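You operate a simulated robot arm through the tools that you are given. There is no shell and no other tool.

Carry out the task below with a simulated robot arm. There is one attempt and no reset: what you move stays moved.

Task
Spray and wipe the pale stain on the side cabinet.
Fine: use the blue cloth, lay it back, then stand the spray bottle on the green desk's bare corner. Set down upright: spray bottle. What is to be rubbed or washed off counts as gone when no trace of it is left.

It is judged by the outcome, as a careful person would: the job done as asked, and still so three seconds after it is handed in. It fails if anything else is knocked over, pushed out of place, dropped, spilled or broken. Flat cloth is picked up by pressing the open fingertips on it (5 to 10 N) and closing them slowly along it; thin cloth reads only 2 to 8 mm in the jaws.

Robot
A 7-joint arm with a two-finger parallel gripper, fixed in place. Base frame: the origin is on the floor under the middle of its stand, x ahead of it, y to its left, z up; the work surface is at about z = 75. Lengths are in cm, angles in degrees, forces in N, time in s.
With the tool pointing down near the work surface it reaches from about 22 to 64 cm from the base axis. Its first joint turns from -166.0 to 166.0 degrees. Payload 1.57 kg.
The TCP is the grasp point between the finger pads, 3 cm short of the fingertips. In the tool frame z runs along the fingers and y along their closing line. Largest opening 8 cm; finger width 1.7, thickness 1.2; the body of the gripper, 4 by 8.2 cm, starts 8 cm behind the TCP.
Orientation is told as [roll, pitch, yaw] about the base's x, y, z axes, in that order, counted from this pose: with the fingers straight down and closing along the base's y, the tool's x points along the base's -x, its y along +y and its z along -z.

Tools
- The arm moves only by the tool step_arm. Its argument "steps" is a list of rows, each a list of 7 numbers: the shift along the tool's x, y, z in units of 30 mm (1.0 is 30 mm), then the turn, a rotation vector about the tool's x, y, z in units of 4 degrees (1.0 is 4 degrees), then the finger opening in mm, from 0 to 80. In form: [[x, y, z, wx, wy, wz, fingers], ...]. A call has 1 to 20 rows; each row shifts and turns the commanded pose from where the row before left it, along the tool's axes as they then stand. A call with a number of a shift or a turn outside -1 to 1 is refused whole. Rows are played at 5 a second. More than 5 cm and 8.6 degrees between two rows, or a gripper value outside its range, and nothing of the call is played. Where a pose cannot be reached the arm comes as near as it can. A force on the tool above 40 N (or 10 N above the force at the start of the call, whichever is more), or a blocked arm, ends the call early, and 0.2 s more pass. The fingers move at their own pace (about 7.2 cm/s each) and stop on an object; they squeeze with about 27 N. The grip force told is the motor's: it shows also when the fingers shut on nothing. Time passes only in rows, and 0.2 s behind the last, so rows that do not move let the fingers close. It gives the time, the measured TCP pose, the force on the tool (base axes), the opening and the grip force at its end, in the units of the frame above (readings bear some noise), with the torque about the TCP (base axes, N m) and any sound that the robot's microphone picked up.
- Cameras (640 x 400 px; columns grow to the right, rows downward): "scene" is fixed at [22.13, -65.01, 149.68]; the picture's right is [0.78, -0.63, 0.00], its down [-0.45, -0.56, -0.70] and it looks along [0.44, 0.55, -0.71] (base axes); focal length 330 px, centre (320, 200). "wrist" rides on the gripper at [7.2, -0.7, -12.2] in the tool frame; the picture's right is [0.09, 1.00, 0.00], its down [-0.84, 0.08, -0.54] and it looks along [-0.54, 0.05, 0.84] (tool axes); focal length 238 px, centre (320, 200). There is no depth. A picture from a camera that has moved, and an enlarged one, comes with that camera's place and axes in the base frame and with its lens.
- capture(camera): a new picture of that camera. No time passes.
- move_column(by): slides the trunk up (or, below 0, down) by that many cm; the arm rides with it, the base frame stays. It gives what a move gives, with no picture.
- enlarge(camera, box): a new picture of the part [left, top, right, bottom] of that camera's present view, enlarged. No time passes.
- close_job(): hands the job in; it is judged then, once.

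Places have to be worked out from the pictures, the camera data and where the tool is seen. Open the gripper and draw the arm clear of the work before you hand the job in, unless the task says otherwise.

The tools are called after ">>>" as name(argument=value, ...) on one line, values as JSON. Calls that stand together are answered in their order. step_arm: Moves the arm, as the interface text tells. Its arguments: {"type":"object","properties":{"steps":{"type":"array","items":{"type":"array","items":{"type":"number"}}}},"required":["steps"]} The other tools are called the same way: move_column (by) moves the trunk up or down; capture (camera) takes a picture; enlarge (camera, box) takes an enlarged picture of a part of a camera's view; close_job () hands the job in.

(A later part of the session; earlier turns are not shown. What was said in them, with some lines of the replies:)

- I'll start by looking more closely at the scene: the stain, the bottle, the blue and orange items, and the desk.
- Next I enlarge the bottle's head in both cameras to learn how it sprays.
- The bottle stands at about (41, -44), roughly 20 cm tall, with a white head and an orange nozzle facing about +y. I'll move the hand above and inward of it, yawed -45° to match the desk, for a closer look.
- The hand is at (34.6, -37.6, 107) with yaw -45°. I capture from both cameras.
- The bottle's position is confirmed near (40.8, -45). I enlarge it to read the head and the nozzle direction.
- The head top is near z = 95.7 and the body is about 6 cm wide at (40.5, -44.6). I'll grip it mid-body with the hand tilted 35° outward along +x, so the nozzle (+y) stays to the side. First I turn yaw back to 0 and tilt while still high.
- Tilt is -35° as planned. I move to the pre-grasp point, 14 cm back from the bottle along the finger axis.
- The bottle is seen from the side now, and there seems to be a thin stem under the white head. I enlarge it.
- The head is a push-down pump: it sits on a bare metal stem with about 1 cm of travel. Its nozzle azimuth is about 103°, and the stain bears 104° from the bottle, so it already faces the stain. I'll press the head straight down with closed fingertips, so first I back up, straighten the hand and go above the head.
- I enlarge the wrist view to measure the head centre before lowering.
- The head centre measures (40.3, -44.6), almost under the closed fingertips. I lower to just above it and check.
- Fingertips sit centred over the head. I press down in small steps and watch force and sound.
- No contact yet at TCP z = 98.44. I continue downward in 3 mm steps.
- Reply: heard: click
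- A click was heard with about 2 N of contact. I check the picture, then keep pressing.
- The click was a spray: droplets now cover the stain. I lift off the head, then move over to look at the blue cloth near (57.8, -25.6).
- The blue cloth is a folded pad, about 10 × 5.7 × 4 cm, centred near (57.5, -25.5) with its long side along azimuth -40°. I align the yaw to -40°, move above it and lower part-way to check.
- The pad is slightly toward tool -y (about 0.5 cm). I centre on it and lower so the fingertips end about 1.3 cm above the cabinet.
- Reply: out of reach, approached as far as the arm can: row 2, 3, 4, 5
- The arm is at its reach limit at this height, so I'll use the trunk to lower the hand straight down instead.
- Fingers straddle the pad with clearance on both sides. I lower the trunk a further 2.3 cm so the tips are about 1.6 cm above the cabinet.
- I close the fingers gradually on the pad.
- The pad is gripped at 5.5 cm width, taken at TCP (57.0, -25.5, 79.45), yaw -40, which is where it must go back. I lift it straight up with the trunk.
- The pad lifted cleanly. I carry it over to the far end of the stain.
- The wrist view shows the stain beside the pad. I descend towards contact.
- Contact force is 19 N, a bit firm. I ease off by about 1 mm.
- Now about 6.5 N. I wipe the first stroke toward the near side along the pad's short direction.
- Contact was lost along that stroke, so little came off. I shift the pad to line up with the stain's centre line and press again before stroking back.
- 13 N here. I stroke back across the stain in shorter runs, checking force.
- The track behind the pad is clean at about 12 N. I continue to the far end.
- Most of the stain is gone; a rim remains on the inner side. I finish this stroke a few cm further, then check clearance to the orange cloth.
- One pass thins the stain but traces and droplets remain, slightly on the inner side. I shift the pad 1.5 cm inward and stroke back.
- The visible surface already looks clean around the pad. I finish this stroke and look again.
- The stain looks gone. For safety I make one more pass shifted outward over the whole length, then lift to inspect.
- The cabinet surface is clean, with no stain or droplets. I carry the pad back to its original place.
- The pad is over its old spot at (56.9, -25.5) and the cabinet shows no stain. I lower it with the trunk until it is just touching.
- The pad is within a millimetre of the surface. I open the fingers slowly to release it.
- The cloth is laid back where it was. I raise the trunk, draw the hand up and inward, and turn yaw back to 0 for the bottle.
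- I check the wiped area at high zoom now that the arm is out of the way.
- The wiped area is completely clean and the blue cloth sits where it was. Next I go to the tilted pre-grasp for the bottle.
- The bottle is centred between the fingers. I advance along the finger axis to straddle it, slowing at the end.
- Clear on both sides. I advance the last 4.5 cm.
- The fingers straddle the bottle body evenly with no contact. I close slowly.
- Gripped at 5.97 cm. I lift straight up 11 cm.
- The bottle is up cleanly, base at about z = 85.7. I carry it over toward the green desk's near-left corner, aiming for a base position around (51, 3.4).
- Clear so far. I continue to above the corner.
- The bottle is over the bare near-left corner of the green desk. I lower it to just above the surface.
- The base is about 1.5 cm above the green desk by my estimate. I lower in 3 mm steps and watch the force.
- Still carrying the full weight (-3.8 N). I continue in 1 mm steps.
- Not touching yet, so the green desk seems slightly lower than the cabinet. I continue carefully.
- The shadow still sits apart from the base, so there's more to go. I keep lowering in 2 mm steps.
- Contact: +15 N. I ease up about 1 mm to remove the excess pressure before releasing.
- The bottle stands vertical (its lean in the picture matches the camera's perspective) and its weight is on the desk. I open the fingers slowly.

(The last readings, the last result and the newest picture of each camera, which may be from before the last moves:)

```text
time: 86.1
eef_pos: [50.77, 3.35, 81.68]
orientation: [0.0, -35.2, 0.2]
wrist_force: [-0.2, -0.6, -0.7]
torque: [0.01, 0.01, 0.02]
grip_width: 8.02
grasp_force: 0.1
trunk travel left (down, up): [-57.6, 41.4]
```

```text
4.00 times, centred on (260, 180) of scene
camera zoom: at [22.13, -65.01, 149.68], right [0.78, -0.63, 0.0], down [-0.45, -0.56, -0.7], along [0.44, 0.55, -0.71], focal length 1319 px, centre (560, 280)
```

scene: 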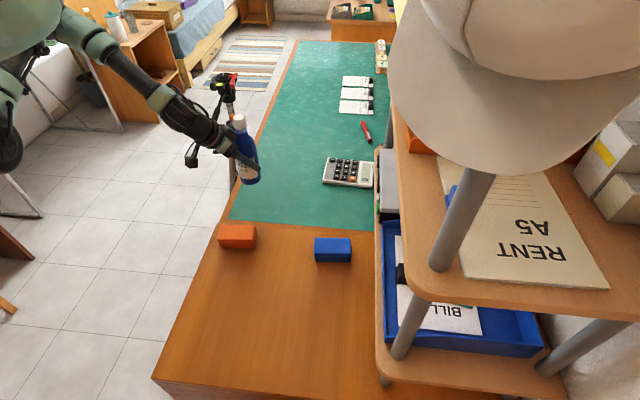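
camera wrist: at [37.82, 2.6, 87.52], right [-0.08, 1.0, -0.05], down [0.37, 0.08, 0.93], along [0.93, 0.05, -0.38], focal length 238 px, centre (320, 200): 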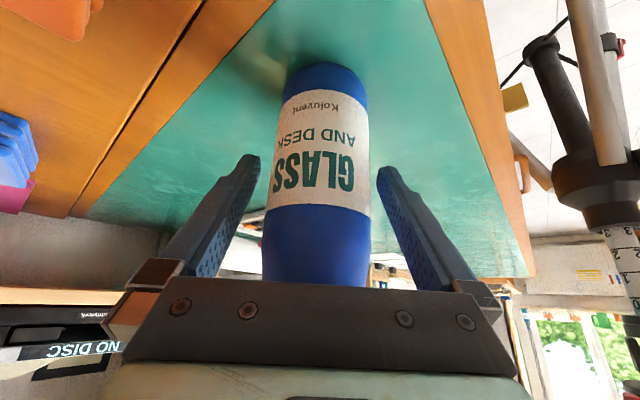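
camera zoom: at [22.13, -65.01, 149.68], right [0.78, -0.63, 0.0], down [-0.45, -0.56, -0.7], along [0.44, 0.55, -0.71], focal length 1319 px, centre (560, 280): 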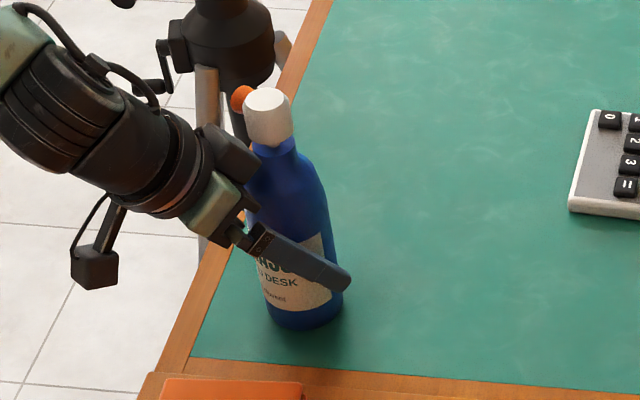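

Released and standing. I withdraw straight back along the finger axis.

>>> step_arm(steps=[[0, 0, -0.3, 0, 0, 0, 80], [0, 0, -0.5, 0, 0, 0, 80], [0, 0, -0.6, 0, 0, 0, 80], [0, 0, -0.7, 0, 0, 0, 80], [0, 0, -0.8, 0, 0, 0, 80], [0, 0, -0.8, 0, 0, 0, 80], [0, 0, -0.8, 0, 0, 0, 80], [0, 0, -0.8, 0, 0, 0, 80]])

>>> capture(camera="wrist")

>>> capture(camera="scene")

```text
time: 87.9
eef_pos: [41.59, 3.27, 94.56]
orientation: [0.0, -35.3, 0.3]
wrist_force: [-1.0, -0.4, 0.9]
torque: [0.01, 0.0, 0.02]
grip_width: 7.99
grasp_force: 0.1
trunk travel left (down, up): [-57.6, 41.4]
```

```text
taken
camera wrist: at [28.64, 2.57, 100.42], right [-0.08, 1.0, -0.05], down [0.37, 0.08, 0.93], along [0.93, 0.05, -0.38], focal length 238 px, centre (320, 200)
```

wrist: 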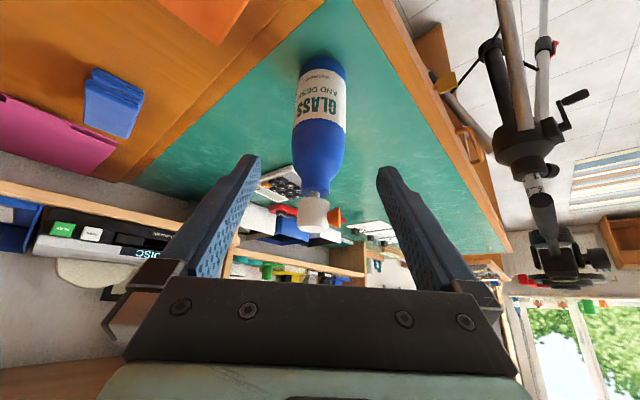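

```text
taken
```

scene: 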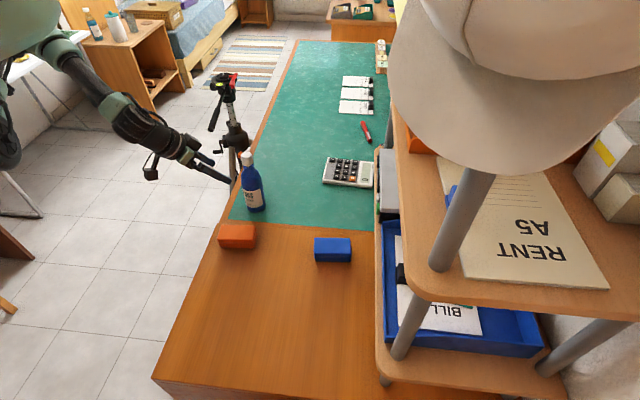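

The bottle stands upright on the bare corner. I raise the hand further clear and make a final check.

>>> step_arm(steps=[[0, 0, -0.8, 0, 0, 0, 80], [-0.3, 0, -0.8, 0, 0, 0, 80], [-0.4, 0, -0.7, 0, 0, 0, 80], [-0.4, 0, -0.7, 0, 0, 0, 80], [-0.4, 0, -0.6, 0, 0, 0, 80], [0, 0, 0, 0, 0, 0, 80], [0, 0, 0, 0, 0, 0, 80]])

>>> capture(camera="scene")

>>> enlarge(camera="scene", box=[180, 210, 380, 340])

>>> enlarge(camera="scene", box=[200, 130, 320, 230])

```text
time: 89.5
eef_pos: [41.11, 2.38, 105.01]
orientation: [-5.0, -34.4, 2.6]
wrist_force: [0.5, -0.6, 0.5]
torque: [0.0, -0.01, -0.02]
grip_width: 7.98
grasp_force: 0.0
out of reach, approached as far as the arm can: row 1, 2, 3
trunk travel left (down, up): [-57.6, 41.4]
```

```text
taken
```

scene: 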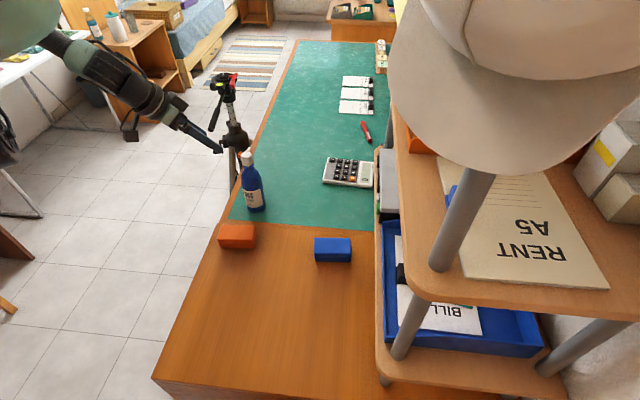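

```text
3.08 times, centred on (280, 275) of scene
camera zoom: at [22.13, -65.01, 149.68], right [0.78, -0.63, 0.0], down [-0.45, -0.56, -0.7], along [0.44, 0.55, -0.71], focal length 1015 px, centre (443, -31)
```

zoom: 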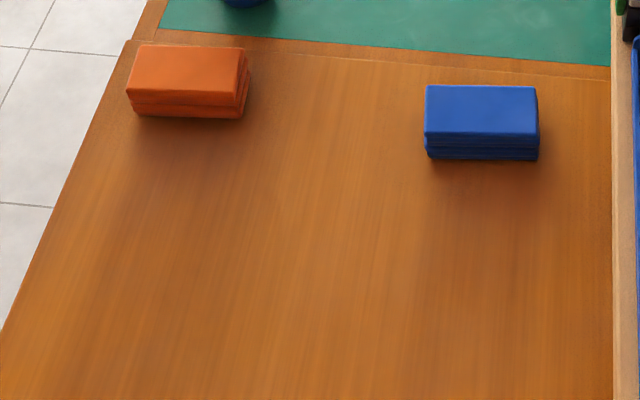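

```text
4.00 times, centred on (260, 180) of scene
camera zoom: at [22.13, -65.01, 149.68], right [0.78, -0.63, 0.0], down [-0.45, -0.56, -0.7], along [0.44, 0.55, -0.71], focal length 1319 px, centre (560, 280)
```

zoom: 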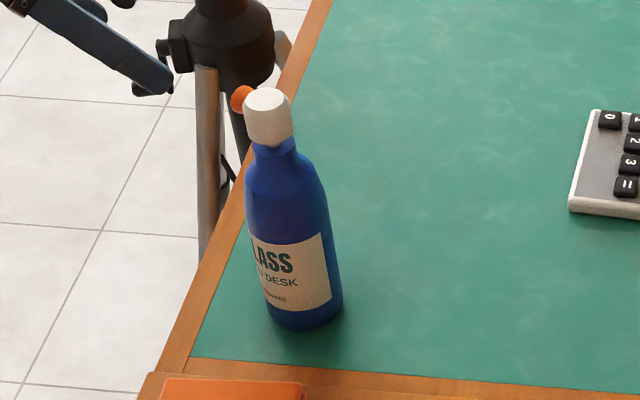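

Final check: the cabinet is clean, the blue and orange cloths are in place, and the bottle stands upright on the green desk's bare corner. The gripper is open and clear, so I hand the job in.

>>> close_job()

```text
The job is handed in.
```

The job is handed in. I saw no trace of the stain or the spray on the side cabinet in the final close-up pictures.

- **Spray:** one press on the bottle's pump head, with the nozzle already facing the stain, covered it with droplets.
- **Wipe:** I wiped it with the blue cloth in several firm strokes until nothing showed. The first stroke lost contact with the surface and removed little.
- **Blue cloth:** it is back where it was, to within about half a centimetre.
- **Spray bottle:** it stands upright on the green desk's near-left corner, which was bare, about 6 to 7 cm in from each green edge.

I saw nothing else moved or knocked over. The gripper was open and clear of everything when I handed in.
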